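You operate a simulated robot arm through the tools that you are given. There is no shell and no other tool. Be economical: measure what you need, move in short steps, check, and stop when the job is done.

The job below is to be done with a simulated robot arm. You get a single attempt, and the scene is never put back.

Task
Roll the slab down to the red sticks, then press the blue stamp into its middle.
Fine: one print; stand the stamp on the bench and lift the slab on to the damp box lid; the other slabs stay. Set down upright: what you pick out.

Only the result counts: the job must be done as asked and must still hold three seconds after the hand-in. Knocking over, shifting, dropping, spilling or breaking anything else fails it. A push-on lid holds only when it is set on centred and level and pressed home; a screw cap is set on level and turned clockwise until tight.

Robot
A 7-joint arm with a two-finger parallel gripper, fixed in place. Base frame: the origin is at the foot of the arm, x ahead of it, y to its left, z up; the work surface is at about z = 80. Readings come in cm, degrees, newtons and seconds.
With the tool pointing down near the work surface it reaches from about 34 to 78 cm from the base axis. Its first joint turns from -166.0 to 166.0 degrees. Payload 3.91 kg.
The tool frame sits at the grasp point between the pads (the TCP): z along the fingers, y along the line on which they close. The tips reach 3 cm beyond it. Largest opening 11 cm; finger width 2, thickness 1; the body of the gripper, 4.8 by 11.2 cm, starts 5.5 cm behind the TCP.
Orientation is told as [roll, pitch, yaw] about the base's x, y, z axes, in that order, counted from this pose: with the fingers straight down and closing along the base's y, the tool's x points along the base's -x, its y along +y and its z along -z.

Tools
- The arm moves only by the tool nudge_tool. Its argument "series" is a list of rows, each an object of numbers (a shift or turn left out is 0, a gripper value left out holds the last): "dx", "dy", "dz": the shift along the base's x, y, z in units of 50 mm (1.0 is 50 mm); "wx", "wy", "wz": the turn, a rotation vector about the base's x, y, z in units of 4 degrees (1.0 is 4 degrees); "gripper": the finger opening in mm, from 0 to 110. In form: [{"dx": .., "dy": .., "dz": .., "wx": .., "wy": .., "wz": .., "gripper": ..}, ...]. A call has 1 to 20 rows; each row shifts and turns the commanded pose from where the row before left it. A call with a number of a shift or a turn outside -1 to 1 is refused whole. Rows are played at 5 a second. More than 5 cm and 8.6 degrees between two rows, or a gripper value outside its range, and nothing of the call is played. A pose out of reach is approached as far as the arm can. The call stops where the force on the tool passes 40 N (or 10 N more than at its start, if that is more) or the arm is blocked; 0.2 s more then pass. The fingers move at their own pace (about 15.3 cm/s each) and stop on an object; they squeeze with about 38 N. The grip force told is the motor's: it shows also when the fingers shut on nothing. Time passes only in rows, and 0.2 s behind the last, so rows that do not move let the fingers close. The reply holds the time, the measured pose of the TCP, the force on the tool along the base axes, the opening and the grip force, in the units named above and with some noise, with the torque about the TCP (base axes, N m) and any sound that the robot's microphone picked up.
- Cameras (640 x 400 px; columns grow to the right, rows downward): "scene" is fixed at [22.09, 64.96, 139.59]; the picture's right is [-0.15, -0.99, 0.00], its down [-0.65, 0.10, -0.75] and it looks along [0.75, -0.11, -0.66] (base axes); focal length 214 px, centre (320, 200). "wrist" rides on the gripper at [7.7, 0.7, -11.4] in the tool frame; the picture's right is [-0.09, 1.00, 0.00], its down [-0.80, -0.07, -0.59] and it looks along [-0.59, -0.05, 0.80] (tool axes); focal length 270 px, centre (320, 200).
- capture(camera): a new picture of that camera. It takes no simulated time.
- move_column(by): slides the trunk up (or, below 0, down) by that many cm; the arm rides with it, the base frame stays. It gives what a move gives, with no picture.
- measure_at(camera, pixels): for up to 12 pixels [column, row] of the newest picture of that camera ("zoom" is the newest enlarged one), the place [x, y, z] in the base frame of the surface seen there, good to about 0.3 cm. It takes no simulated time.
- zoom(camera, box): a new picture of the part [left, top, right, bottom] of that camera's present view, enlarged. It takes no simulated time.
- sign_off(): hands the job in; it is judged then, once.

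Work in short steps. Measure before you move; look again where a grasp or a placing could have gone wrong, and mend it. You have 80 turns and 54 pictures in all, those below and enlarged ones among them. Open the gripper and draw the arm clear of the work before you hand the job in, unless the task says otherwise; then end with one line.

The tools are called as name(argument=value, ...) on one line, values as JSON. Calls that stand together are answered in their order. nudge_tool: Moves the arm, as the interface text tells. Its arguments: {"type":"object","properties":{"series":{"type":"array","items":{"type":"object","properties":{"dx":{"type":"number"},"dy":{"type":"number"},"dz":{"type":"number"},"wx":{"type":"number"},"wy":{"type":"number"},"wz":{"type":"number"},"gripper":{"type":"number"}}}}},"required":["series"]} The other tools are called the same way: move_column (by) slides the trunk up or down; capture (camera) takes a picture; measure_at (camera, pixels) gives the place of the surface under pixels of a picture; zoom (camera, box) takes an enlarged picture of a part of a camera's view; sign_off () hands the job in.

At the start:

```text
t: 0.0
tcp_pos: [36.62, 24.99, 120.97]
orientation: [0.0, 0.0, 0.0]
force: [-0.4, -0.6, 0.9]
wrist_torque: [-0.02, -0.04, 0.01]
finger_gap: 10.98
grasp_force: 0.1
trunk travel left (down, up): [-57.5, 3.5]
```

scene: 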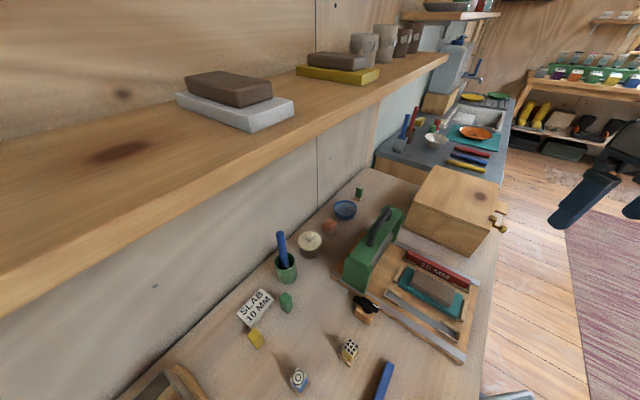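
wrist: 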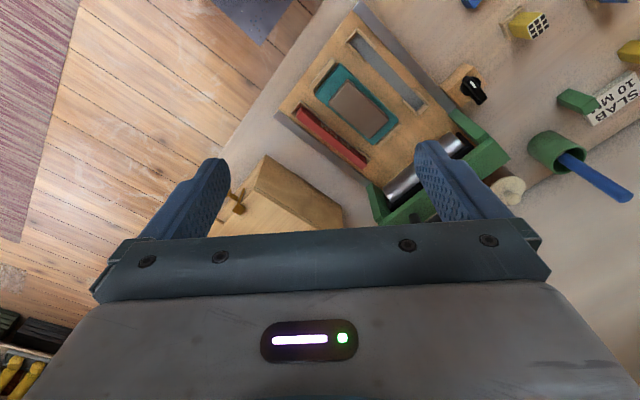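

I'll look closer at the board, the roller and the stamps first.

zoom(camera="scene", box=[320, 160, 520, 380])

zoom(camera="wrist", box=[260, 0, 640, 240])

zoom(camera="scene", box=[160, 170, 420, 400])

```text
1.82 times, centred on (420, 270) of scene
```

zoom: 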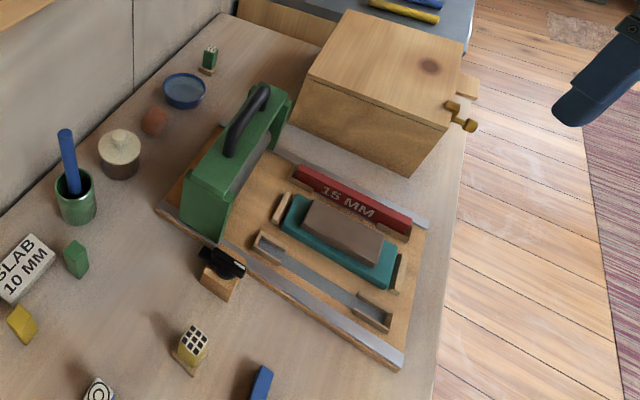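

```text
1.67 times, centred on (450, 120) of wrist
```

zoom: 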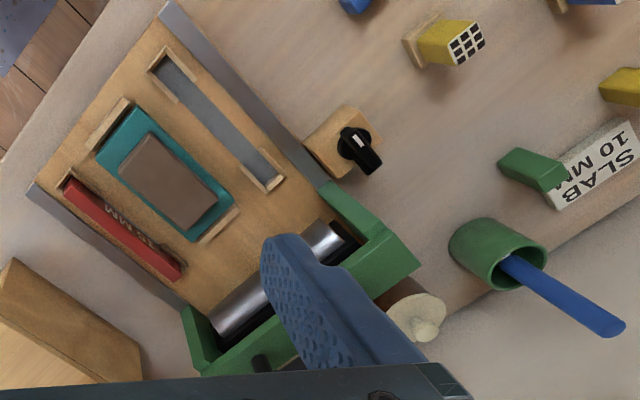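

```text
1.74 times, centred on (290, 285) of scene
```

zoom: 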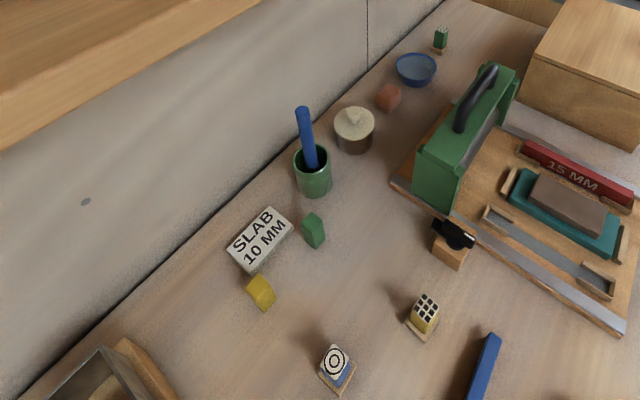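

Zooming in on the knob, red stick and the rest; and measuring key points.

measure_at(camera="scene", pixels=[[435, 289], [420, 265], [463, 278], [425, 318], [387, 230], [363, 308], [299, 379], [350, 349], [385, 380], [286, 300], [310, 244], [465, 358]])

zoom(camera="scene", box=[380, 235, 490, 304])

zoom(camera="scene", box=[330, 280, 410, 330])

```text
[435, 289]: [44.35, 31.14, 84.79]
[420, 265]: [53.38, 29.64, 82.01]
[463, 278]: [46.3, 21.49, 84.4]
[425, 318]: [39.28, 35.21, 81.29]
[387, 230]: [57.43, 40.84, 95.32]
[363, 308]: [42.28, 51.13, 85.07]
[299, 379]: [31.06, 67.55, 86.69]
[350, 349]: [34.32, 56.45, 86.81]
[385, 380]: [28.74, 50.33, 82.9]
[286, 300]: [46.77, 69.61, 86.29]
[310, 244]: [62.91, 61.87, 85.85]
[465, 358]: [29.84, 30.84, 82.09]
```

```text
5.80 times, centred on (435, 270) of scene
```

zoom: 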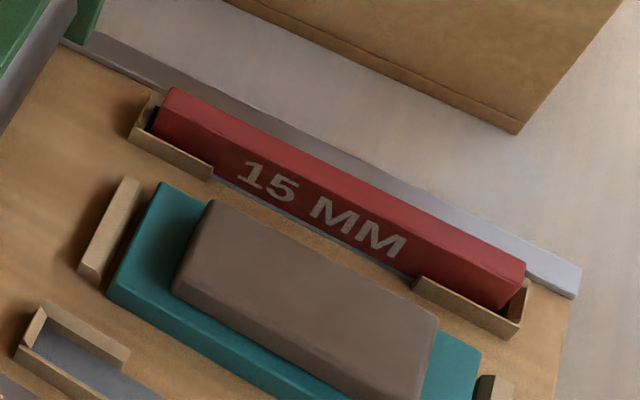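

```text
8.00 times, centred on (370, 305) of scene
```

zoom: 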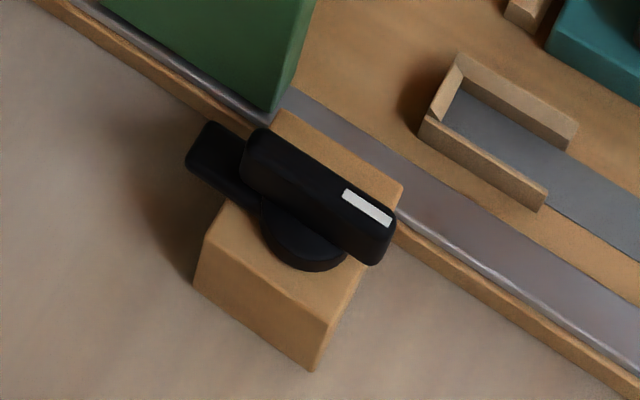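

The red stick in the far slot reads "15 MM" and the near slot (425,318) is empty; I need to find the other red stick. I move left and back to look over the near part of the bench.

nudge_tool(series=[{"dx": -0.5, "dy": 0.8}, {"dx": -0.5, "dy": 0.8}, {"dx": -0.5, "dy": 0.8}, {"dx": -0.5, "dy": 0.8}, {"dx": -0.5, "dy": 0.8}, {"dx": -0.5, "dy": 0.8}])

capture(camera="wrist")

capture(camera="scene")

```text
t: 1.4
tcp_pos: [21.35, 48.91, 120.95]
orientation: [0.0, 0.0, -0.1]
force: [0.3, 0.2, -0.7]
wrist_torque: [0.02, 0.04, 0.0]
finger_gap: 10.98
grasp_force: 0.1
trunk travel left (down, up): [-57.5, 3.5]
```

```text
46 pictures are left
```

wrist: 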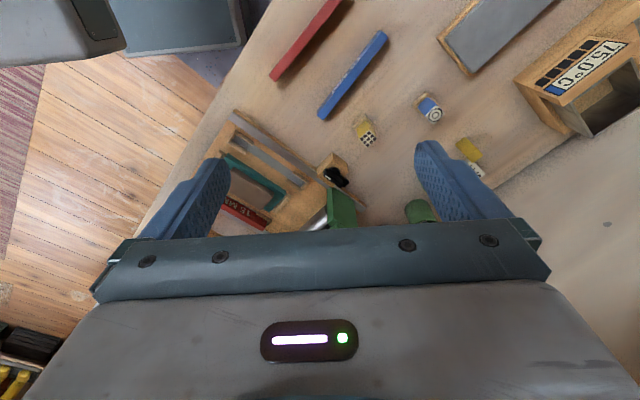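

```text
45 pictures are left
```

scene: 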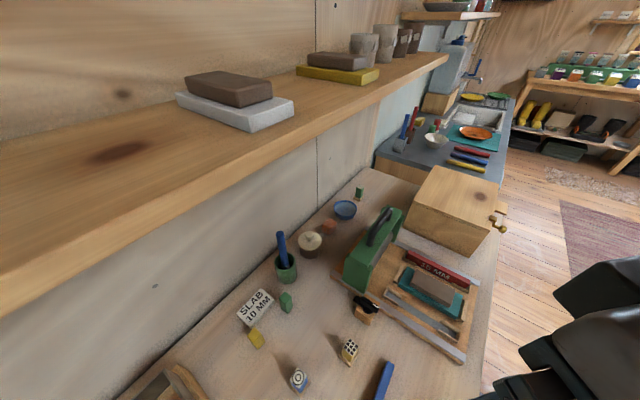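

A second red stick lies at (300,35) in the wrist picture, with a blue one at (355,75). Zooming in there and measuring.

zoom(camera="wrist", box=[230, 0, 640, 256])

measure_at(camera="wrist", pixels=[[274, 76], [340, 1], [305, 40], [322, 113], [382, 36], [432, 108], [365, 132], [470, 40], [250, 175], [230, 210], [280, 150], [560, 90]])

```text
1.56 times, centred on (435, 128) of wrist
```

zoom: 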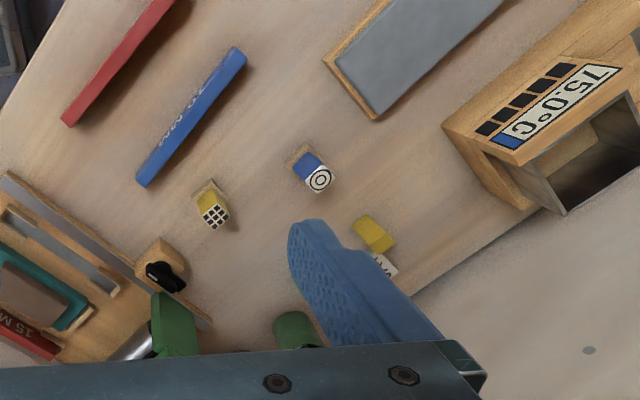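

```text
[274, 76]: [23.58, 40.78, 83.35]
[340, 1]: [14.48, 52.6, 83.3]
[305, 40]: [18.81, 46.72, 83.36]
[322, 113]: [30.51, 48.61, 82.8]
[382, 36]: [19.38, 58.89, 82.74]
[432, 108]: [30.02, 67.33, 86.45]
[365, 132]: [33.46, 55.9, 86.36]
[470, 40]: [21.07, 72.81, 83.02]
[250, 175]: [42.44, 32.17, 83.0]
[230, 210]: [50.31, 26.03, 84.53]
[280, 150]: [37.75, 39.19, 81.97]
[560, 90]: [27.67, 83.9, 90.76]
```

Red stick #2 lies around (18.8,46.7) with top 83.3. Now a closer look at the board, knob and carriage from lower down.

nudge_tool(series=[{"dx": 0.6, "dy": -0.6, "dz": -0.6}, {"dx": 0.6, "dy": -0.6, "dz": -0.6}, {"dx": 0.6, "dy": -0.6, "dz": -0.6}, {"dx": 0.6, "dy": -0.6, "dz": -0.6}])

capture(camera="wrist")

```text
refused: row 1 steps farther than a row can; nothing moved
```

```text
43 pictures are left
```

wrist: 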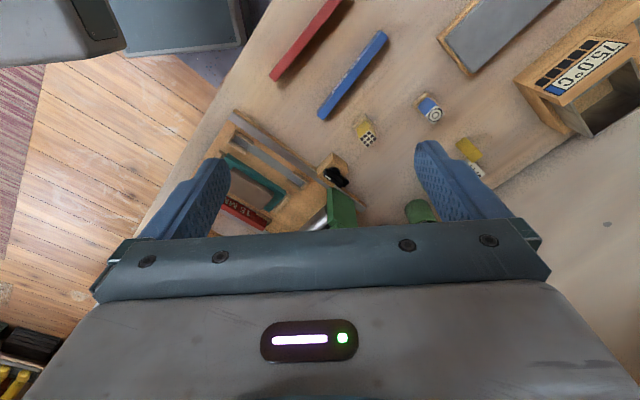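

The total shift per row must stay under 5 cm; I repeat with smaller rows.

nudge_tool(series=[{"dx": 0.5, "dy": -0.5, "dz": -0.5}, {"dx": 0.5, "dy": -0.5, "dz": -0.5}, {"dx": 0.5, "dy": -0.5, "dz": -0.5}, {"dx": 0.5, "dy": -0.5, "dz": -0.5}, {"dx": 0.5, "dy": -0.5, "dz": -0.5}])

capture(camera="wrist")

```text
t: 2.6
tcp_pos: [34.04, 36.25, 108.46]
orientation: [0.0, 0.1, 0.0]
force: [-0.2, 0.7, -0.8]
wrist_torque: [-0.04, 0.01, -0.03]
finger_gap: 11.0
grasp_force: 0.0
trunk travel left (down, up): [-57.5, 3.5]
```

```text
42 pictures are left
```

wrist: 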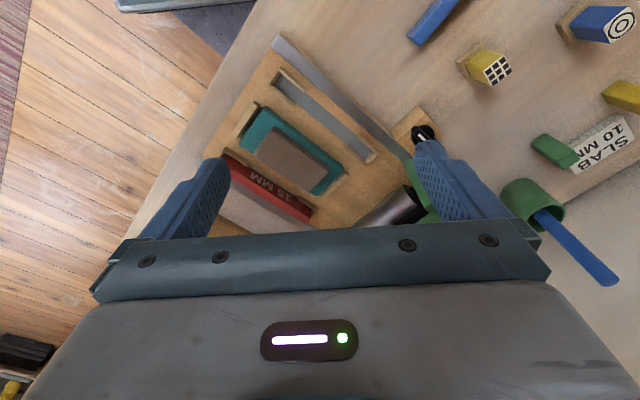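

Measuring slot, slab, mat, stick and rail corners in this view.

measure_at(camera="wrist", pixels=[[287, 78], [369, 155], [278, 43], [405, 155], [258, 148], [280, 128], [340, 175], [318, 190], [235, 165], [305, 212], [255, 125], [352, 173]])

zoom(camera="wrist", box=[220, 20, 450, 230])

```text
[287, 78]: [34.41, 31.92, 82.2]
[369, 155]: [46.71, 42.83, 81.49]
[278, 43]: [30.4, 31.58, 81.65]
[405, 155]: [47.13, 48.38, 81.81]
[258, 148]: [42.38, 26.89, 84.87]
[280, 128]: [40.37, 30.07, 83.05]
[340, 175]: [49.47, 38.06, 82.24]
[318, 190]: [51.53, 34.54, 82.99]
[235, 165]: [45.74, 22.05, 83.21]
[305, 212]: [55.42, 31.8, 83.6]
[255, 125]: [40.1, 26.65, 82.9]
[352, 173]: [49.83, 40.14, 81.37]
```

```text
1.90 times, centred on (335, 125) of wrist
```

zoom: 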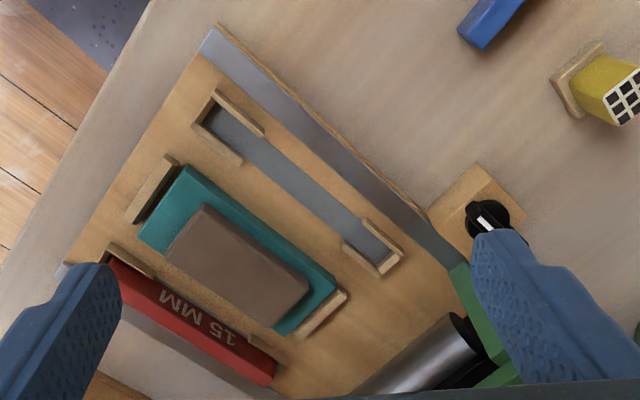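

The board lies at 45° (rail from (30.4,31.6) to (47.1,48.4)). The empty slot needs the second red stick, so I go over it with the gripper yawed about -52° and look.

nudge_tool(series=[{"dx": -0.23, "dy": 0.15, "wz": -0.936}, {"dx": -0.23, "dy": 0.15, "wz": -0.936}, {"dx": -0.23, "dy": 0.15, "wz": -0.936}, {"dx": -0.23, "dy": 0.15, "wz": -0.936}, {"dx": -0.23, "dy": 0.15, "wz": -0.936}, {"dx": -0.23, "dy": 0.15, "wz": -0.936}, {"dx": -0.23, "dy": 0.15, "wz": -0.936}, {"dx": -0.23, "dy": 0.15, "wz": -0.936}, {"dx": -0.23, "dy": 0.15, "wz": -0.936}, {"dx": -0.23, "dy": 0.15, "wz": -0.936}, {"dx": -0.23, "dy": 0.15, "wz": -0.936}, {"dx": -0.23, "dy": 0.15, "wz": -0.936}, {"dx": -0.23, "dy": 0.15, "wz": -0.936}, {"dx": -0.23, "dy": 0.15, "wz": -0.936}])

capture(camera="wrist")

```text
t: 5.6
tcp_pos: [17.93, 46.97, 108.5]
orientation: [0.0, 0.0, -52.3]
force: [-0.1, 0.5, 0.9]
wrist_torque: [0.02, -0.01, -0.02]
finger_gap: 11.01
grasp_force: 0.0
trunk travel left (down, up): [-57.5, 3.5]
```

```text
40 pictures are left
```

wrist: 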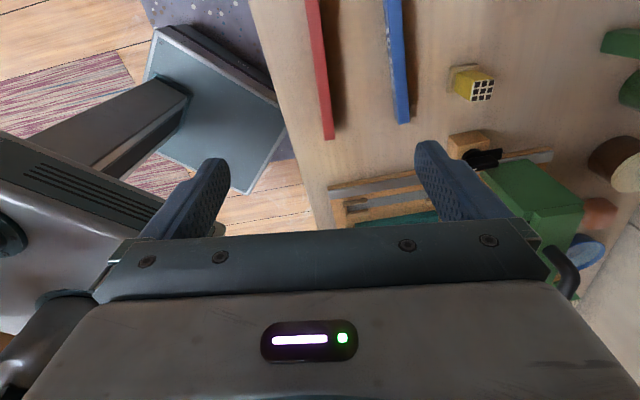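

The stick's far end at row 0 is cut off; I back away along it to see both ends.

nudge_tool(series=[{"dx": -0.4, "dy": 0.52}, {"dx": -0.4, "dy": 0.52}, {"dx": -0.4, "dy": 0.52}])

capture(camera="wrist")

```text
t: 6.4
tcp_pos: [11.93, 54.79, 108.52]
orientation: [-0.1, -0.1, -52.4]
force: [-0.7, -0.2, 1.4]
wrist_torque: [-0.03, -0.01, -0.03]
finger_gap: 10.99
grasp_force: 0.0
trunk travel left (down, up): [-57.5, 3.5]
```

```text
39 pictures are left
```

wrist: 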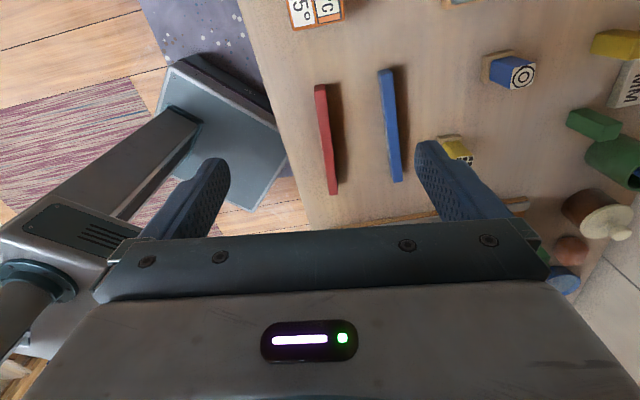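

zoom(camera="wrist", box=[250, 60, 450, 210])

measure_at(camera="wrist", pixels=[[319, 87], [326, 86], [322, 110], [327, 150], [333, 190], [318, 95], [328, 193], [336, 192], [345, 150]])

```text
2.67 times, centred on (350, 135) of wrist
```

zoom: 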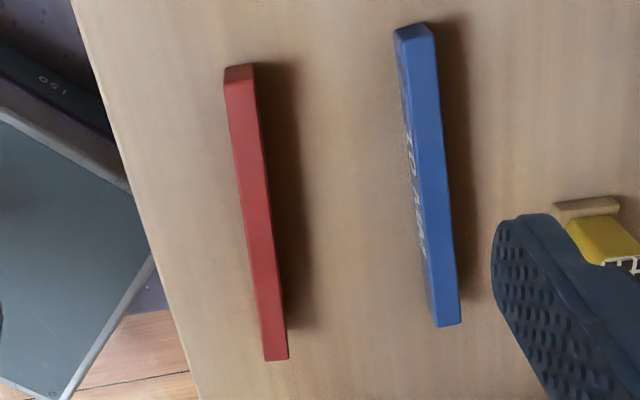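

```text
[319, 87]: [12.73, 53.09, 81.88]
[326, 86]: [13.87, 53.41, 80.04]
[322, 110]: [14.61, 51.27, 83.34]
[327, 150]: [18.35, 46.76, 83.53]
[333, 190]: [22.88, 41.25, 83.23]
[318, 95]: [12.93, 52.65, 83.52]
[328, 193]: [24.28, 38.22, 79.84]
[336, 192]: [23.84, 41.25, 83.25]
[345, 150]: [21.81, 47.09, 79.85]
```

Stick top: ends ≈(12.9,52.9) and (23.4,40.8), centre ≈(18.2,46.9), direction -50.5°. I go above its centre with 50 mm opening.

nudge_tool(series=[{"dx": 0.32, "dy": -0.4, "dz": -0.6, "wz": 0.25, "gripper": 50}, {"dx": 0.31, "dy": -0.4, "dz": -0.6, "wz": 0.25}, {"dx": 0.31, "dy": -0.4, "dz": -0.6}, {"dx": 0.31, "dy": -0.38, "dz": -0.6}, {"dz": -0.6}, {"dz": -0.6}])

capture(camera="wrist")

zoom(camera="scene", box=[320, 280, 520, 400])

```text
t: 7.8
tcp_pos: [18.18, 46.71, 90.53]
orientation: [-0.1, 0.0, -50.3]
force: [0.8, 1.2, -0.9]
wrist_torque: [0.02, 0.0, -0.02]
finger_gap: 5.01
grasp_force: 0.0
trunk travel left (down, up): [-57.5, 3.5]
```

```text
37 pictures are left
```

wrist: 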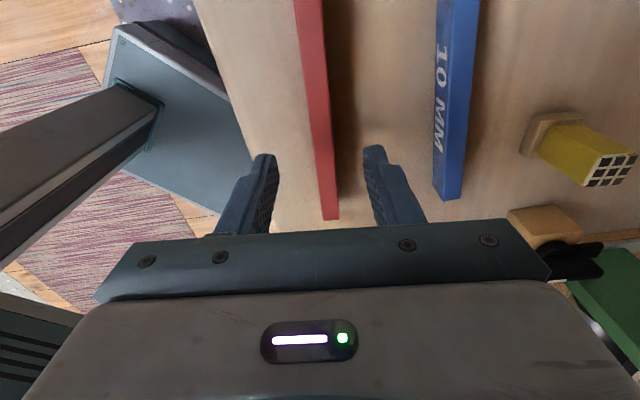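

```text
3.20 times, centred on (420, 340) of scene
```

zoom: 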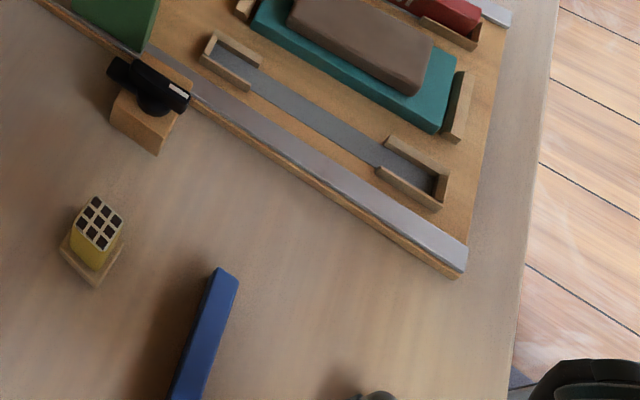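

Checking the stick's line relative to the fingers before descending.

measure_at(camera="wrist", pixels=[[309, 10], [317, 80], [325, 150], [331, 215], [296, 10], [312, 120], [322, 10], [334, 150]])

```text
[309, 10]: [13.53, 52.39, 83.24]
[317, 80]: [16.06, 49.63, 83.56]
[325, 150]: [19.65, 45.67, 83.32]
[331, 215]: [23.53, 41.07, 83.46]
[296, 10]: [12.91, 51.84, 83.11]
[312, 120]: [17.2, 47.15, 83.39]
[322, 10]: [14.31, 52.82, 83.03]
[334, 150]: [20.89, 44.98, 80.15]
```

Line direction ≈ -48.8°, centre ≈(18.2,47.1): small corrections, descend to 84.5 and close.

nudge_tool(series=[{"dy": 0.06, "dz": -0.4, "wz": 0.38}, {"dz": -0.4}, {"dz": -0.4}, {}, {"gripper": 0}, {}, {}, {}])

```text
t: 9.6
tcp_pos: [18.12, 47.14, 84.43]
orientation: [0.0, 0.0, -48.7]
force: [0.7, 0.4, -0.8]
wrist_torque: [0.0, -0.04, -0.01]
finger_gap: 1.49
grasp_force: 38.4
trunk travel left (down, up): [-57.5, 3.5]
```

Gripped (1.49 cm). Measure the empty slot in the last zoom while lifting straight up.

nudge_tool(series=[{"dz": 0.5}, {"dz": 0.8}, {"dz": 0.8}, {"dz": 0.8}])

measure_at(camera="zoom", pixels=[[313, 118], [290, 106], [340, 133], [228, 56], [250, 68], [402, 170], [430, 187], [208, 36], [447, 182], [415, 150], [405, 195], [235, 78]])

zoom(camera="scene", box=[360, 280, 480, 355])

```text
t: 10.6
tcp_pos: [18.08, 47.05, 99.04]
orientation: [0.0, 0.0, -48.8]
force: [-0.4, -0.9, -1.6]
wrist_torque: [0.0, 0.0, -0.01]
finger_gap: 1.49
grasp_force: 37.8
trunk travel left (down, up): [-57.5, 3.5]
```

```text
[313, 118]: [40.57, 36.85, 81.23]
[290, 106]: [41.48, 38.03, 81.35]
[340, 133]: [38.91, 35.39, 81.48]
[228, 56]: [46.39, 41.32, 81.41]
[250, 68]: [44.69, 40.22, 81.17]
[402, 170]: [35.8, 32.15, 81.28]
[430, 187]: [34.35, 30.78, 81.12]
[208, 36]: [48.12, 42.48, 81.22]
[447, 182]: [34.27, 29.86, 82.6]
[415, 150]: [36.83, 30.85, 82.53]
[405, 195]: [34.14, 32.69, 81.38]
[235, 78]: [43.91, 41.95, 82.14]
```

```text
5.33 times, centred on (420, 318) of scene
```

zoom: 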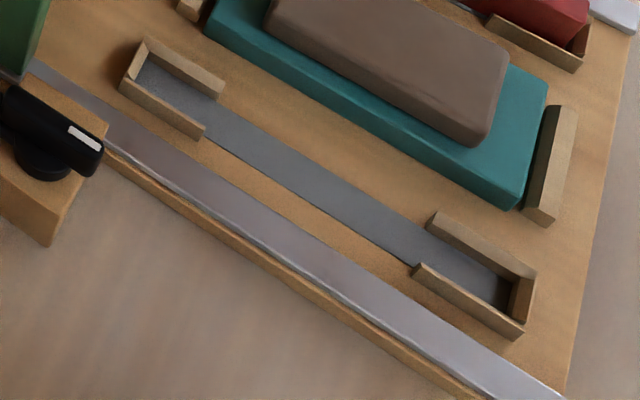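

Measuring the pocket walls precisely.

measure_at(camera="zoom", pixels=[[186, 66], [160, 109], [135, 62], [485, 240], [470, 298], [529, 290], [155, 80], [490, 285], [350, 220], [335, 175], [300, 185], [345, 205]])

```text
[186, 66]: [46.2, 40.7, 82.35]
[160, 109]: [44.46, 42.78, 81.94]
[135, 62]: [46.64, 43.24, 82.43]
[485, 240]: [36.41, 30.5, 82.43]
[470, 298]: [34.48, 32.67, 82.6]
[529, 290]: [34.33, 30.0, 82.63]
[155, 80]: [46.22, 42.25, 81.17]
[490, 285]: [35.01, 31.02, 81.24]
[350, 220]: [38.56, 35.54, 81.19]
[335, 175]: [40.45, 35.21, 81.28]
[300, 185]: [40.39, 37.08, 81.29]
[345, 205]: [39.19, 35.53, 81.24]
```

Slot centre ≈(40.4,36.7), seat 81.25, direction 45°, inner length ≈17.5. Carry the stick there at height, rotating to yaw ≈45°.

nudge_tool(series=[{"dx": 0.186, "dy": -0.086, "wz": 0.977}, {"dx": 0.186, "dy": -0.086, "wz": 0.977}, {"dx": 0.186, "dy": -0.086, "wz": 0.977}, {"dx": 0.186, "dy": -0.086, "wz": 0.977}, {"dx": 0.186, "dy": -0.086, "wz": 0.977}, {"dx": 0.186, "dy": -0.086, "wz": 0.977}, {"dx": 0.186, "dy": -0.086, "wz": 0.977}, {"dx": 0.186, "dy": -0.086, "wz": 0.977}, {"dx": 0.186, "dy": -0.086, "wz": 0.977}, {"dx": 0.186, "dy": -0.086, "wz": 0.977}, {"dx": 0.186, "dy": -0.086, "wz": 0.977}, {"dx": 0.186, "dy": -0.086, "wz": 0.977}, {"dx": 0.186, "dy": -0.086, "wz": 0.977}, {"dx": 0.186, "dy": -0.086, "wz": 0.977}, {"dx": 0.186, "dy": -0.086, "wz": 0.977}, {"dx": 0.186, "dy": -0.086, "wz": 0.977}, {"dx": 0.186, "dy": -0.086, "wz": 0.977}, {"dx": 0.186, "dy": -0.086, "wz": 0.977}, {"dx": 0.186, "dy": -0.086, "wz": 0.977}, {"dx": 0.186, "dy": -0.086, "wz": 0.977}])

nudge_tool(series=[{"dx": 0.186, "dy": -0.086, "wz": 0.977}, {"dx": 0.186, "dy": -0.086, "wz": 0.977}, {"dx": 0.186, "dy": -0.086, "wz": 0.977}, {"dx": 0.186, "dy": -0.086, "wz": 0.977}, {"dz": -0.6}, {"dz": -0.6}, {"dz": -0.3}])

capture(camera="wrist")

zoom(camera="scene", box=[360, 260, 500, 360])

```text
t: 14.8
tcp_pos: [36.75, 38.49, 98.95]
orientation: [0.1, 0.0, 29.4]
force: [0.4, -0.8, -0.3]
wrist_torque: [0.02, -0.02, 0.01]
finger_gap: 1.49
grasp_force: 38.0
trunk travel left (down, up): [-57.5, 3.5]
```

```text
t: 16.4
tcp_pos: [40.61, 36.81, 91.47]
orientation: [0.1, -0.1, 45.0]
force: [-0.3, 0.5, -0.7]
wrist_torque: [0.01, -0.01, -0.02]
finger_gap: 1.51
grasp_force: 38.5
trunk travel left (down, up): [-57.5, 3.5]
```

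```text
34 pictures are left
```

wrist: 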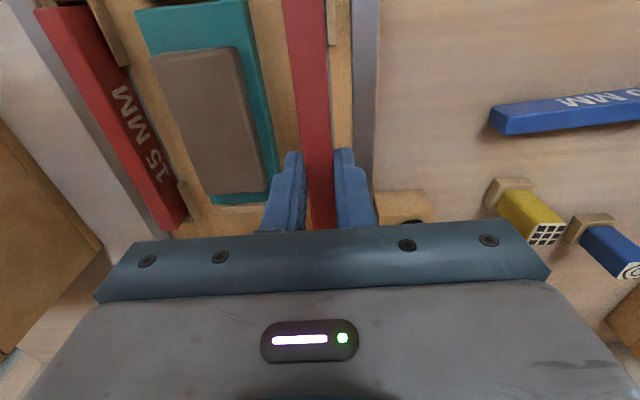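

```text
4.00 times, centred on (430, 310) of scene
```

zoom: 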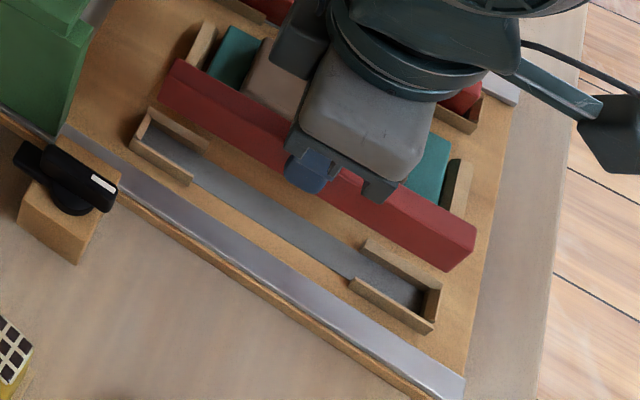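

Measuring the held stick's ends to confirm alignment.

measure_at(camera="zoom", pixels=[[178, 66], [468, 232], [180, 72], [460, 238], [172, 95], [450, 262]])

measure_at(camera="wrist", pixels=[[303, 10], [318, 160], [322, 220], [187, 210], [60, 20], [358, 20], [370, 150], [205, 100]])

```text
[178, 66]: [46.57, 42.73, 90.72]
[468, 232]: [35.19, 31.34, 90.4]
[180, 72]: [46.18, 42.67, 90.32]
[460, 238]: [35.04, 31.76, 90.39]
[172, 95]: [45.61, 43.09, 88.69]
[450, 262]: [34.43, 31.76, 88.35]
```

```text
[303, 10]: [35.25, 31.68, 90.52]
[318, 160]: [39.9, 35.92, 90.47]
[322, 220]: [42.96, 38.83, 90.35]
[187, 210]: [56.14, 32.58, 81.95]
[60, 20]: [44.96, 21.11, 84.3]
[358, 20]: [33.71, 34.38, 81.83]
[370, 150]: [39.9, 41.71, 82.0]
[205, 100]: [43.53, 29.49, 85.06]
```

Stick parallel, u ≈ 55.1 against slot centre 54.5, lateral fine. Shift slightly and lower onto the seat.

nudge_tool(series=[{"dx": -0.07, "dy": -0.07, "dz": -0.3}, {"dz": -0.4}, {"dz": -0.3}, {"dz": -0.1}, {}])

zoom(camera="scene", box=[360, 260, 500, 360])

```text
t: 17.6
tcp_pos: [40.22, 36.25, 85.94]
orientation: [0.0, 0.0, 44.9]
force: [-0.7, -0.2, -1.4]
wrist_torque: [0.01, -0.02, 0.03]
finger_gap: 1.49
grasp_force: 38.1
trunk travel left (down, up): [-57.5, 3.5]
```

```text
4.00 times, centred on (430, 310) of scene
```

zoom: 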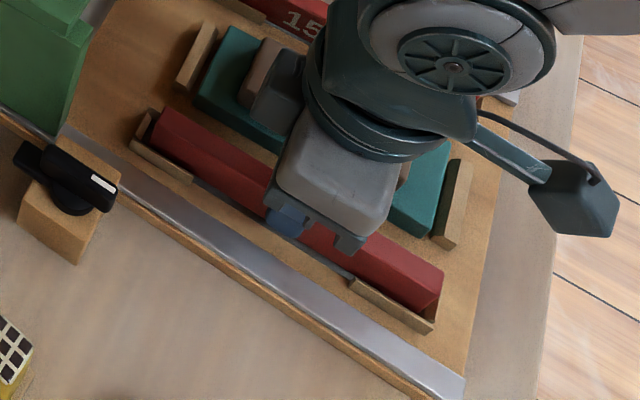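

It looks inside both pockets. Lower until a small contact force.

nudge_tool(series=[{"dz": -0.03}, {"dz": -0.03}, {"dz": -0.03}, {}])

```text
t: 18.6
tcp_pos: [40.19, 36.5, 85.71]
orientation: [-0.1, -0.1, 45.0]
force: [-0.5, -0.2, 10.0]
wrist_torque: [-0.53, 0.51, 0.02]
finger_gap: 1.47
grasp_force: 38.1
trunk travel left (down, up): [-57.5, 3.5]
```

Seated (10 N contact). Release gently and rise.

nudge_tool(series=[{"gripper": 28}, {}, {"dz": 0.6}, {"dz": 0.9}, {"dz": 0.9}, {"dz": 0.9}])

capture(camera="wrist")

zoom(camera="scene", box=[330, 200, 500, 360])

```text
t: 20.0
tcp_pos: [40.18, 36.31, 102.24]
orientation: [0.0, 0.1, 45.0]
force: [-0.2, 0.0, 0.6]
wrist_torque: [0.03, 0.02, 0.0]
finger_gap: 2.79
grasp_force: 0.0
trunk travel left (down, up): [-57.5, 3.5]
```

```text
31 pictures are left
```

wrist: 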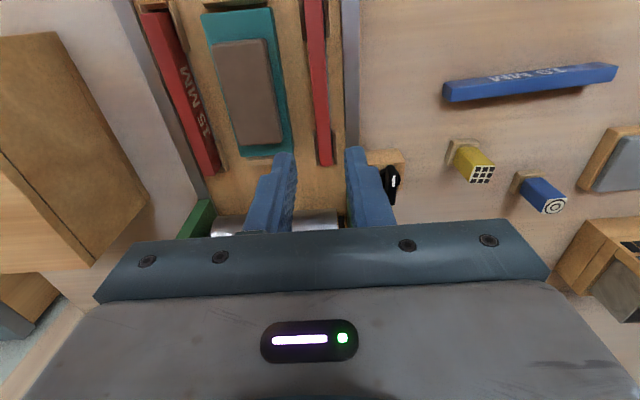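

```text
2.50 times, centred on (415, 280) of scene
```

zoom: 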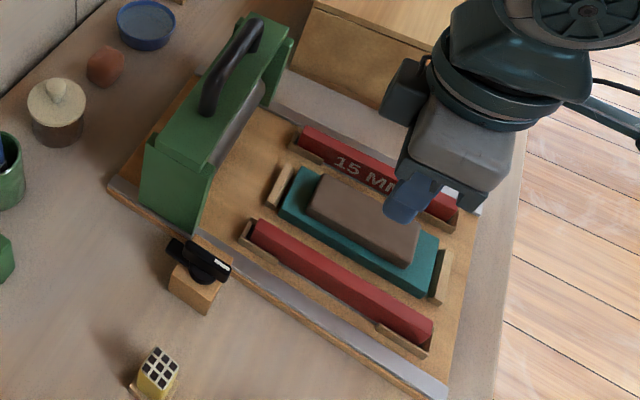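

Both sticks in. Now look at the knob by the carriage.

nudge_tool(series=[{"dx": -0.6, "dy": 0.5}, {"dx": -0.6, "dy": 0.5}, {"dx": -0.6, "dy": 0.3}])

zoom(camera="wrist", box=[240, 40, 440, 240])

zoom(camera="scene", box=[330, 190, 430, 330])

```text
t: 20.8
tcp_pos: [31.03, 43.14, 102.11]
orientation: [0.0, -0.1, 45.0]
force: [0.0, -0.3, 0.1]
wrist_torque: [0.0, 0.0, 0.03]
finger_gap: 2.81
grasp_force: 0.1
trunk travel left (down, up): [-57.5, 3.5]
```

```text
2.00 times, centred on (340, 140) of wrist
```

zoom: 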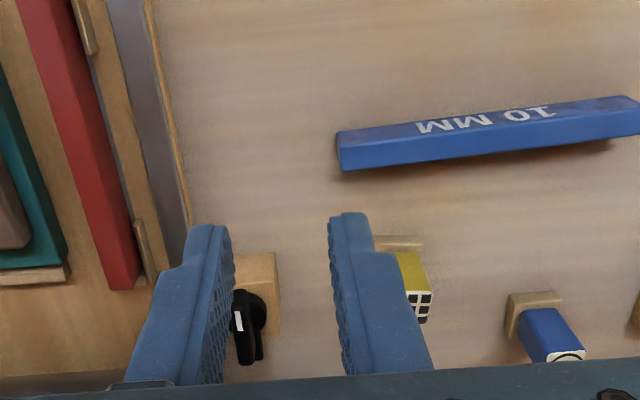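

```text
2.86 times, centred on (380, 260) of scene
```

zoom: 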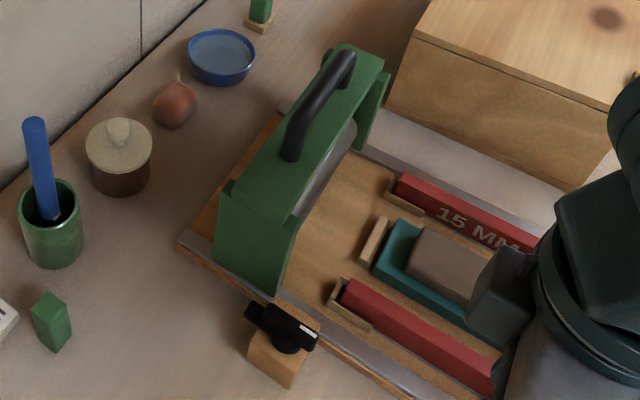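

Measuring the latch and the carriage geometry.

measure_at(camera="zoom", pixels=[[290, 313], [307, 338], [255, 313], [288, 343], [318, 318], [290, 382], [230, 270], [285, 290], [255, 200], [288, 155], [350, 55], [338, 70]])

zoom(camera="scene", box=[345, 280, 385, 335])

```text
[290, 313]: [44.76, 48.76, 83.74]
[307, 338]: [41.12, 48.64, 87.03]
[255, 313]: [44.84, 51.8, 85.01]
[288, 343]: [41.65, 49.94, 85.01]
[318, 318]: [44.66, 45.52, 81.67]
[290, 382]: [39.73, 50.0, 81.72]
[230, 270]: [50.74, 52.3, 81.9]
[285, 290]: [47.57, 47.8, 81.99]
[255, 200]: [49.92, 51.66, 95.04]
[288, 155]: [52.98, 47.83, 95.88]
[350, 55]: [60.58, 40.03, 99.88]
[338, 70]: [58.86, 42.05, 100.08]
```

```text
7.27 times, centred on (365, 308) of scene
```

zoom: 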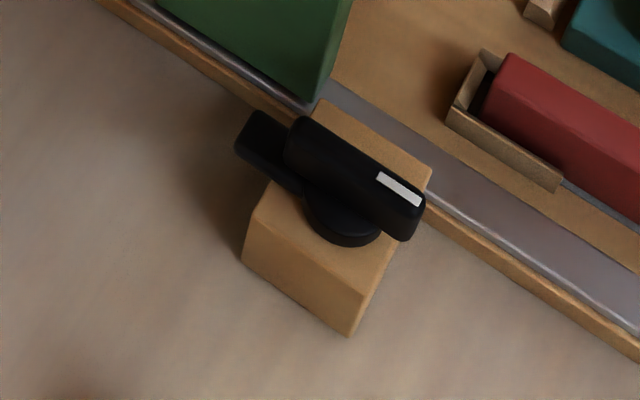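

The latch tongue lies parallel to the rail at v≈5, clear of the carriage's path (v≈1), so it seems open. I go above the carriage handle (~(56.5,43)), yawing to -45° to close across the bar.

nudge_tool(series=[{"dz": 0.8, "gripper": 60}, {"dz": 0.8}, {"dz": 0.8}, {"dx": 0.222, "wz": -0.978}, {"dx": 0.222, "wz": -0.978}, {"dx": 0.222, "wz": -0.978}, {"dx": 0.222, "wz": -0.978}, {"dx": 0.222, "wz": -0.978}, {"dx": 0.222, "wz": -0.978}, {"dx": 0.222, "wz": -0.978}, {"dx": 0.222, "wz": -0.978}, {"dx": 0.222, "wz": -0.978}, {"dx": 0.222, "wz": -0.978}, {"dx": 0.222, "wz": -0.978}, {"dx": 0.222, "wz": -0.978}, {"dx": 0.222, "wz": -0.978}, {"dx": 0.222, "wz": -0.978}, {"dx": 0.222, "wz": -0.978}, {"dx": 0.222, "wz": -0.978}, {"dx": 0.222, "wz": -0.978}])

nudge_tool(series=[{"dx": 0.222, "wz": -0.978}, {"dx": 0.222, "wz": -0.978}, {"dx": 0.222, "wz": -0.978}, {"dx": 0.222, "wz": -0.978}, {"dx": 0.222, "wz": -0.978}, {"dx": 0.222, "wz": -0.978}])

capture(camera="wrist")

```text
t: 25.0
tcp_pos: [50.06, 42.93, 114.04]
orientation: [0.0, 0.0, -21.4]
force: [0.1, -0.5, -0.1]
wrist_torque: [-0.01, -0.03, 0.02]
finger_gap: 6.02
grasp_force: 0.0
trunk travel left (down, up): [-57.5, 3.5]
```

```text
t: 26.4
tcp_pos: [56.66, 43.0, 113.99]
orientation: [-0.1, 0.0, -45.0]
force: [-0.2, 0.3, 1.2]
wrist_torque: [0.0, 0.02, 0.02]
finger_gap: 5.99
grasp_force: 0.1
trunk travel left (down, up): [-57.5, 3.5]
```

```text
26 pictures are left
```

wrist: 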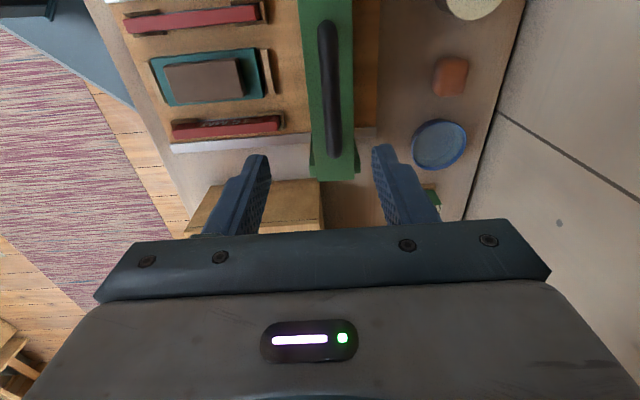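

Good view: handle from (325,25) to (335,150). Measuring it, the carriage top and the slab.

measure_at(camera="wrist", pixels=[[325, 28], [330, 85], [334, 145], [305, 85], [350, 85], [170, 70], [238, 62], [180, 95], [242, 92], [152, 70], [262, 55], [290, 200]])

```text
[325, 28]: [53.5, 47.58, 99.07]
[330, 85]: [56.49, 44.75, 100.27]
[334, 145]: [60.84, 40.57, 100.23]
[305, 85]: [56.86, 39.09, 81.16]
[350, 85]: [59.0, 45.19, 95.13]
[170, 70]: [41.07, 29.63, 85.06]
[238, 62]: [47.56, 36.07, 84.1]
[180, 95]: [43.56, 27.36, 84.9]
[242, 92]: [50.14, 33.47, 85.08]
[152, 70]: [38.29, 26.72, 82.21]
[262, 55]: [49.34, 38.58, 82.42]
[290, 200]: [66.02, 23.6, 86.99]
```

Handle bar at u≈71.6, top z 100.3, carriage top 95.1. Lower to TCP z 99.2 at (57.5,43.8) and close.

nudge_tool(series=[{"dx": 0.168, "dy": 0.154, "dz": -0.5}, {"dz": -0.8}, {"dz": -0.8}, {"dz": -0.6}, {"dz": -0.26}, {}, {"gripper": 0}, {}, {}, {}])

```text
t: 28.6
tcp_pos: [57.47, 43.74, 99.4]
orientation: [-0.1, 0.0, -44.9]
force: [-5.4, -4.4, -4.3]
wrist_torque: [-0.05, -0.03, -0.07]
finger_gap: 1.77
grasp_force: 45.0
trunk travel left (down, up): [-57.5, 3.5]
```

Bar gripped (1.77 cm). Pull a little along -u and feel.

nudge_tool(series=[{"dx": -0.07, "dy": -0.07}, {"dx": -0.07, "dy": -0.07}, {"dx": -0.07, "dy": -0.07}, {"dx": -0.07, "dy": -0.07}])

```text
t: 29.6
tcp_pos: [56.17, 42.35, 99.31]
orientation: [0.0, -0.1, -44.9]
force: [-0.4, 0.5, -1.1]
wrist_torque: [0.17, 0.19, -0.05]
finger_gap: 1.77
grasp_force: 45.1
trunk travel left (down, up): [-57.5, 3.5]
```

It rolls freely. Continue rolling over the slab in small steps.

nudge_tool(series=[{"dx": -0.15, "dy": -0.15}, {"dx": -0.15, "dy": -0.15}, {"dx": -0.15, "dy": -0.15}, {"dx": -0.15, "dy": -0.15}, {"dx": -0.15, "dy": -0.15}, {"dx": -0.15, "dy": -0.15}, {"dx": -0.15, "dy": -0.15}, {"dx": -0.12, "dy": -0.12}, {"dx": -0.12, "dy": -0.12}, {"dx": -0.12, "dy": -0.12}])

zoom(camera="scene", box=[330, 190, 530, 370])

```text
t: 31.8
tcp_pos: [48.92, 35.1, 99.26]
orientation: [-0.2, 0.0, -44.9]
force: [-0.4, -0.7, 6.0]
wrist_torque: [-0.25, -0.15, -0.08]
finger_gap: 1.76
grasp_force: 44.7
trunk travel left (down, up): [-57.5, 3.5]
```

```text
2.22 times, centred on (430, 280) of scene
```

zoom: 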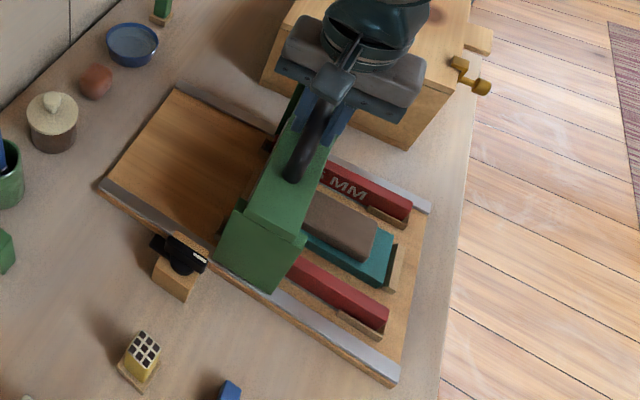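

Rolling well. Continue another 9 cm.

nudge_tool(series=[{"dx": -0.12, "dy": -0.12}, {"dx": -0.12, "dy": -0.12}, {"dx": -0.12, "dy": -0.12}, {"dx": -0.12, "dy": -0.12}, {"dx": -0.12, "dy": -0.12}, {"dx": -0.12, "dy": -0.12}, {"dx": -0.12, "dy": -0.12}, {"dx": -0.12, "dy": -0.12}, {"dx": -0.12, "dy": -0.12}, {"dx": -0.12, "dy": -0.12}, {"dx": -0.08, "dy": -0.08}])

zoom(camera="scene", box=[330, 190, 530, 370])

```text
t: 34.2
tcp_pos: [42.63, 28.8, 99.22]
orientation: [0.0, 0.0, -44.9]
force: [0.0, 1.5, 10.5]
wrist_torque: [0.21, 0.12, -0.09]
finger_gap: 1.76
grasp_force: 44.6
trunk travel left (down, up): [-57.5, 3.5]
```

```text
2.22 times, centred on (430, 280) of scene
```

zoom: 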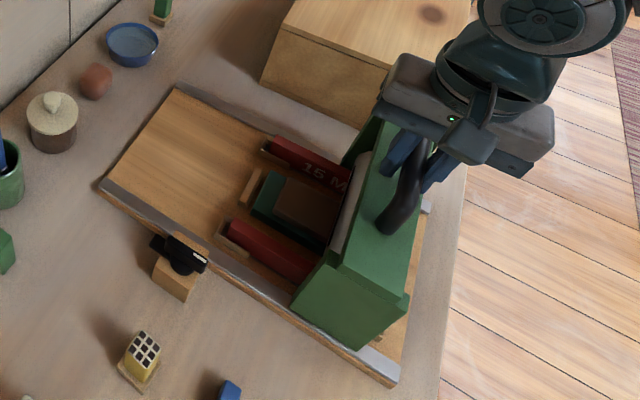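

About 4 cm of rail remains in front of the carriage; move 2.7 cm more to clear the slab's near end.

nudge_tool(series=[{"dx": -0.1, "dy": -0.1}, {"dx": -0.1, "dy": -0.1}, {"dx": -0.1, "dy": -0.1}, {"dx": -0.08, "dy": -0.08}, {}])

```text
t: 35.4
tcp_pos: [40.84, 27.08, 99.19]
orientation: [0.0, 0.0, -44.8]
force: [4.7, 4.3, 3.9]
wrist_torque: [-0.02, -0.11, -0.06]
finger_gap: 1.76
grasp_force: 45.0
trunk travel left (down, up): [-57.5, 3.5]
```

nudge_tool(series=[{"dx": -0.07, "dy": -0.07}, {"dx": -0.07, "dy": -0.07}, {}])

zoom(camera="scene", box=[360, 220, 500, 370])

```text
t: 36.0
tcp_pos: [40.8, 27.03, 99.31]
orientation: [1.0, -0.1, -44.9]
force: [12.9, 12.8, -15.0]
wrist_torque: [0.2, -0.03, -0.06]
finger_gap: 1.76
grasp_force: 44.8
trunk travel left (down, up): [-57.5, 3.5]
stopped in row 2: the force on the tool passed its limit at 43 N (the readings are from after the stop); the commanded pose is now the measured one
```

```text
2.67 times, centred on (430, 295) of scene
```

zoom: 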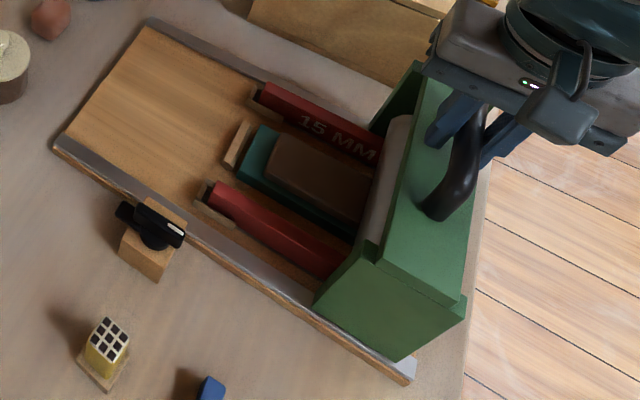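

End stop reached, so the pass is complete. Roll back to the start.

nudge_tool(series=[{"dx": 0.08, "dy": 0.08}, {"dx": 0.12, "dy": 0.12}, {"dx": 0.16, "dy": 0.16}, {"dx": 0.16, "dy": 0.16}, {"dx": 0.16, "dy": 0.16}, {"dx": 0.16, "dy": 0.16}, {"dx": 0.16, "dy": 0.16}, {"dx": 0.18, "dy": 0.18}, {"dx": 0.2, "dy": 0.2}, {"dx": 0.2, "dy": 0.2}, {"dx": 0.2, "dy": 0.2}, {"dx": 0.2, "dy": 0.2}, {"dx": 0.2, "dy": 0.2}, {"dx": 0.2, "dy": 0.2}, {"dx": 0.2, "dy": 0.2}, {"dx": 0.2, "dy": 0.2}, {"dx": 0.2, "dy": 0.2}, {"dx": 0.2, "dy": 0.2}, {"dx": 0.16, "dy": 0.16}, {}])

zoom(camera="scene", box=[360, 220, 500, 370])

```text
t: 40.2
tcp_pos: [57.52, 43.58, 99.24]
orientation: [0.7, -0.1, -45.0]
force: [0.2, 1.9, -19.7]
wrist_torque: [0.13, 0.11, -0.12]
finger_gap: 1.74
grasp_force: 44.9
trunk travel left (down, up): [-57.5, 3.5]
```

```text
2.67 times, centred on (430, 295) of scene
```

zoom: 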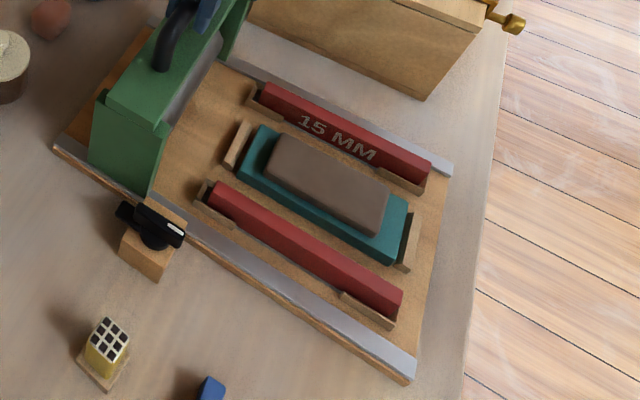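

Now the slab should be thinner; measure slab top, mat top and stick tops.

measure_at(camera="zoom", pixels=[[325, 175], [290, 155], [370, 205], [300, 185], [345, 178], [380, 245], [253, 165], [395, 210], [300, 245], [340, 115], [280, 140], [380, 195]])

```text
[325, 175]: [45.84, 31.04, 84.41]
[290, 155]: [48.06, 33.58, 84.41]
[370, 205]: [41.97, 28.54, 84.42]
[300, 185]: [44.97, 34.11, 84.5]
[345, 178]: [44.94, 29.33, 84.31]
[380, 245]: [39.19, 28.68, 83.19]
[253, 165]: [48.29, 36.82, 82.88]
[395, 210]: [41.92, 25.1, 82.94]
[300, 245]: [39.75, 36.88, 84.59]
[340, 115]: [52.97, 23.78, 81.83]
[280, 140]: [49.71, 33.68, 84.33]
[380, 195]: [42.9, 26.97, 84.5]
```

Slab top 84.41 over mat 82.95: 15 mm reached. Release the handle, rise, and go above the blue stamp (~(30.5,67.4)).

nudge_tool(series=[{"gripper": 45}, {}, {"dz": 0.5}, {"dz": 0.8}, {"dz": 0.8}, {"dz": 0.8}, {"dx": -0.6, "dy": 0.53}, {"dx": -0.6, "dy": 0.53}, {"dx": -0.6, "dy": 0.53}, {"dx": -0.6, "dy": 0.53}, {"dx": -0.6, "dy": 0.53}, {"dx": -0.6, "dy": 0.53}, {"dx": -0.6, "dy": 0.53}, {"dx": -0.6, "dy": 0.53}, {"dx": -0.6, "dy": 0.53}, {"dz": -0.8, "gripper": 80}, {"dz": -0.8}, {"dz": -0.8}])

capture(camera="wrist")

```text
t: 44.0
tcp_pos: [30.48, 66.07, 101.7]
orientation: [0.8, -0.1, -44.9]
force: [0.7, -0.1, -0.7]
wrist_torque: [0.0, -0.02, 0.02]
finger_gap: 8.0
grasp_force: 0.0
out of reach, approached as far as the arm can: row 15
trunk travel left (down, up): [-57.5, 3.5]
```

```text
21 pictures are left
```

wrist: 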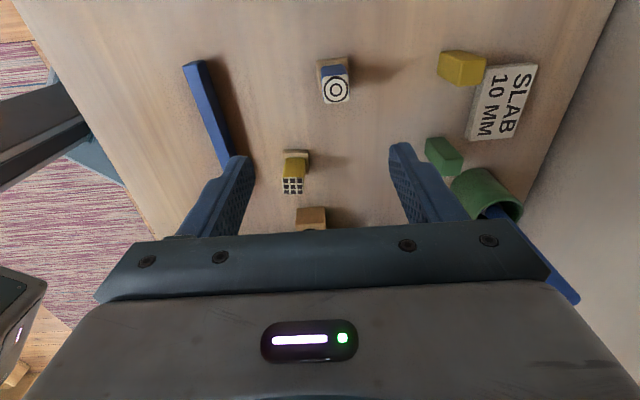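

zoom(camera="wrist", box=[290, 40, 380, 120])

measure_at(camera="wrist", pixels=[[336, 90], [321, 80], [349, 78], [350, 102], [324, 104], [336, 72], [318, 62], [348, 60], [370, 110], [300, 100]])

```text
5.00 times, centred on (335, 80) of wrist
```

zoom: 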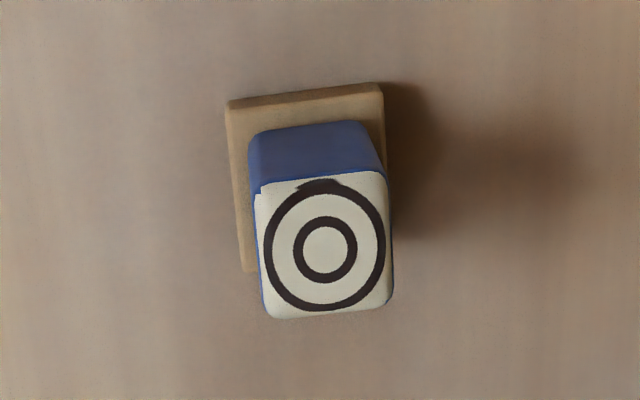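

```text
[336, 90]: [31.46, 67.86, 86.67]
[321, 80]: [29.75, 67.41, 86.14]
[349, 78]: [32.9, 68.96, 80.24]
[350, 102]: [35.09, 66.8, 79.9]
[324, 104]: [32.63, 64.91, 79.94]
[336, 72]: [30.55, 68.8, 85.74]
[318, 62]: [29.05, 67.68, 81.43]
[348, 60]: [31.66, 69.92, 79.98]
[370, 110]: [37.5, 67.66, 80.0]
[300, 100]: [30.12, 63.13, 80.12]
```

measure_at(camera="zoom", pixels=[[235, 110], [376, 95], [248, 262], [325, 250], [270, 200], [378, 185], [275, 305], [383, 295]])

```text
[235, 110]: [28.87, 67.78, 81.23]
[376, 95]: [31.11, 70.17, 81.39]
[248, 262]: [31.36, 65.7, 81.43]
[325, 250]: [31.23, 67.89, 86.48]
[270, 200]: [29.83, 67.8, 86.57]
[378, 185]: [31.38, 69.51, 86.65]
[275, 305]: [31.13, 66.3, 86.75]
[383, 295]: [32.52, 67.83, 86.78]
```

Stamp face centre (31.2,67.9), edges at 47.5°, body top 86.7, plate top 81.4. Align (yaw -42.5°), descend to TCP z 85 and grip.

nudge_tool(series=[{"dx": 0.14, "dy": 0.36, "wz": 0.6, "wx": -0.2, "gripper": 60}, {"dz": -0.8}, {"dz": -0.8}, {"dz": -0.8}, {}])

capture(camera="wrist")

```text
t: 45.2
tcp_pos: [31.06, 67.81, 89.91]
orientation: [0.3, -0.6, -42.5]
force: [-0.9, -0.3, 0.4]
wrist_torque: [0.0, -0.01, -0.04]
finger_gap: 5.97
grasp_force: 0.0
trunk travel left (down, up): [-57.5, 3.5]
```

```text
19 pictures are left
```

wrist: 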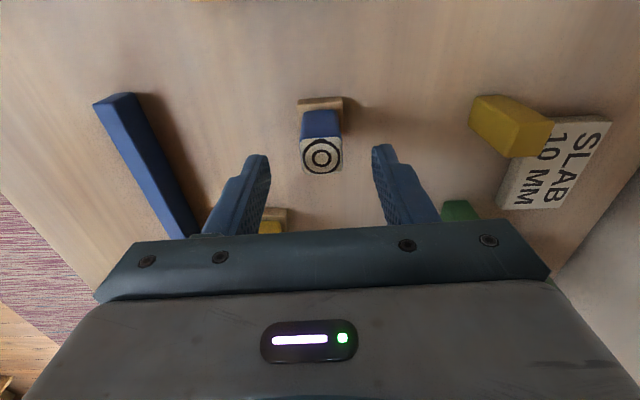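

Fingers straddle the stamp; correct the small tilt, descend, and grip.

nudge_tool(series=[{"dx": 0.02, "wx": 0.05, "wy": 0.155, "dz": -0.3}, {"dz": -0.4}, {"dz": -0.28}, {}, {"gripper": 0}, {}, {}, {}])

```text
t: 47.0
tcp_pos: [31.15, 67.75, 84.89]
orientation: [0.0, -0.1, -42.4]
force: [0.2, -0.9, -0.1]
wrist_torque: [0.06, 0.0, 0.01]
finger_gap: 2.51
grasp_force: 38.1
trunk travel left (down, up): [-57.5, 3.5]
```

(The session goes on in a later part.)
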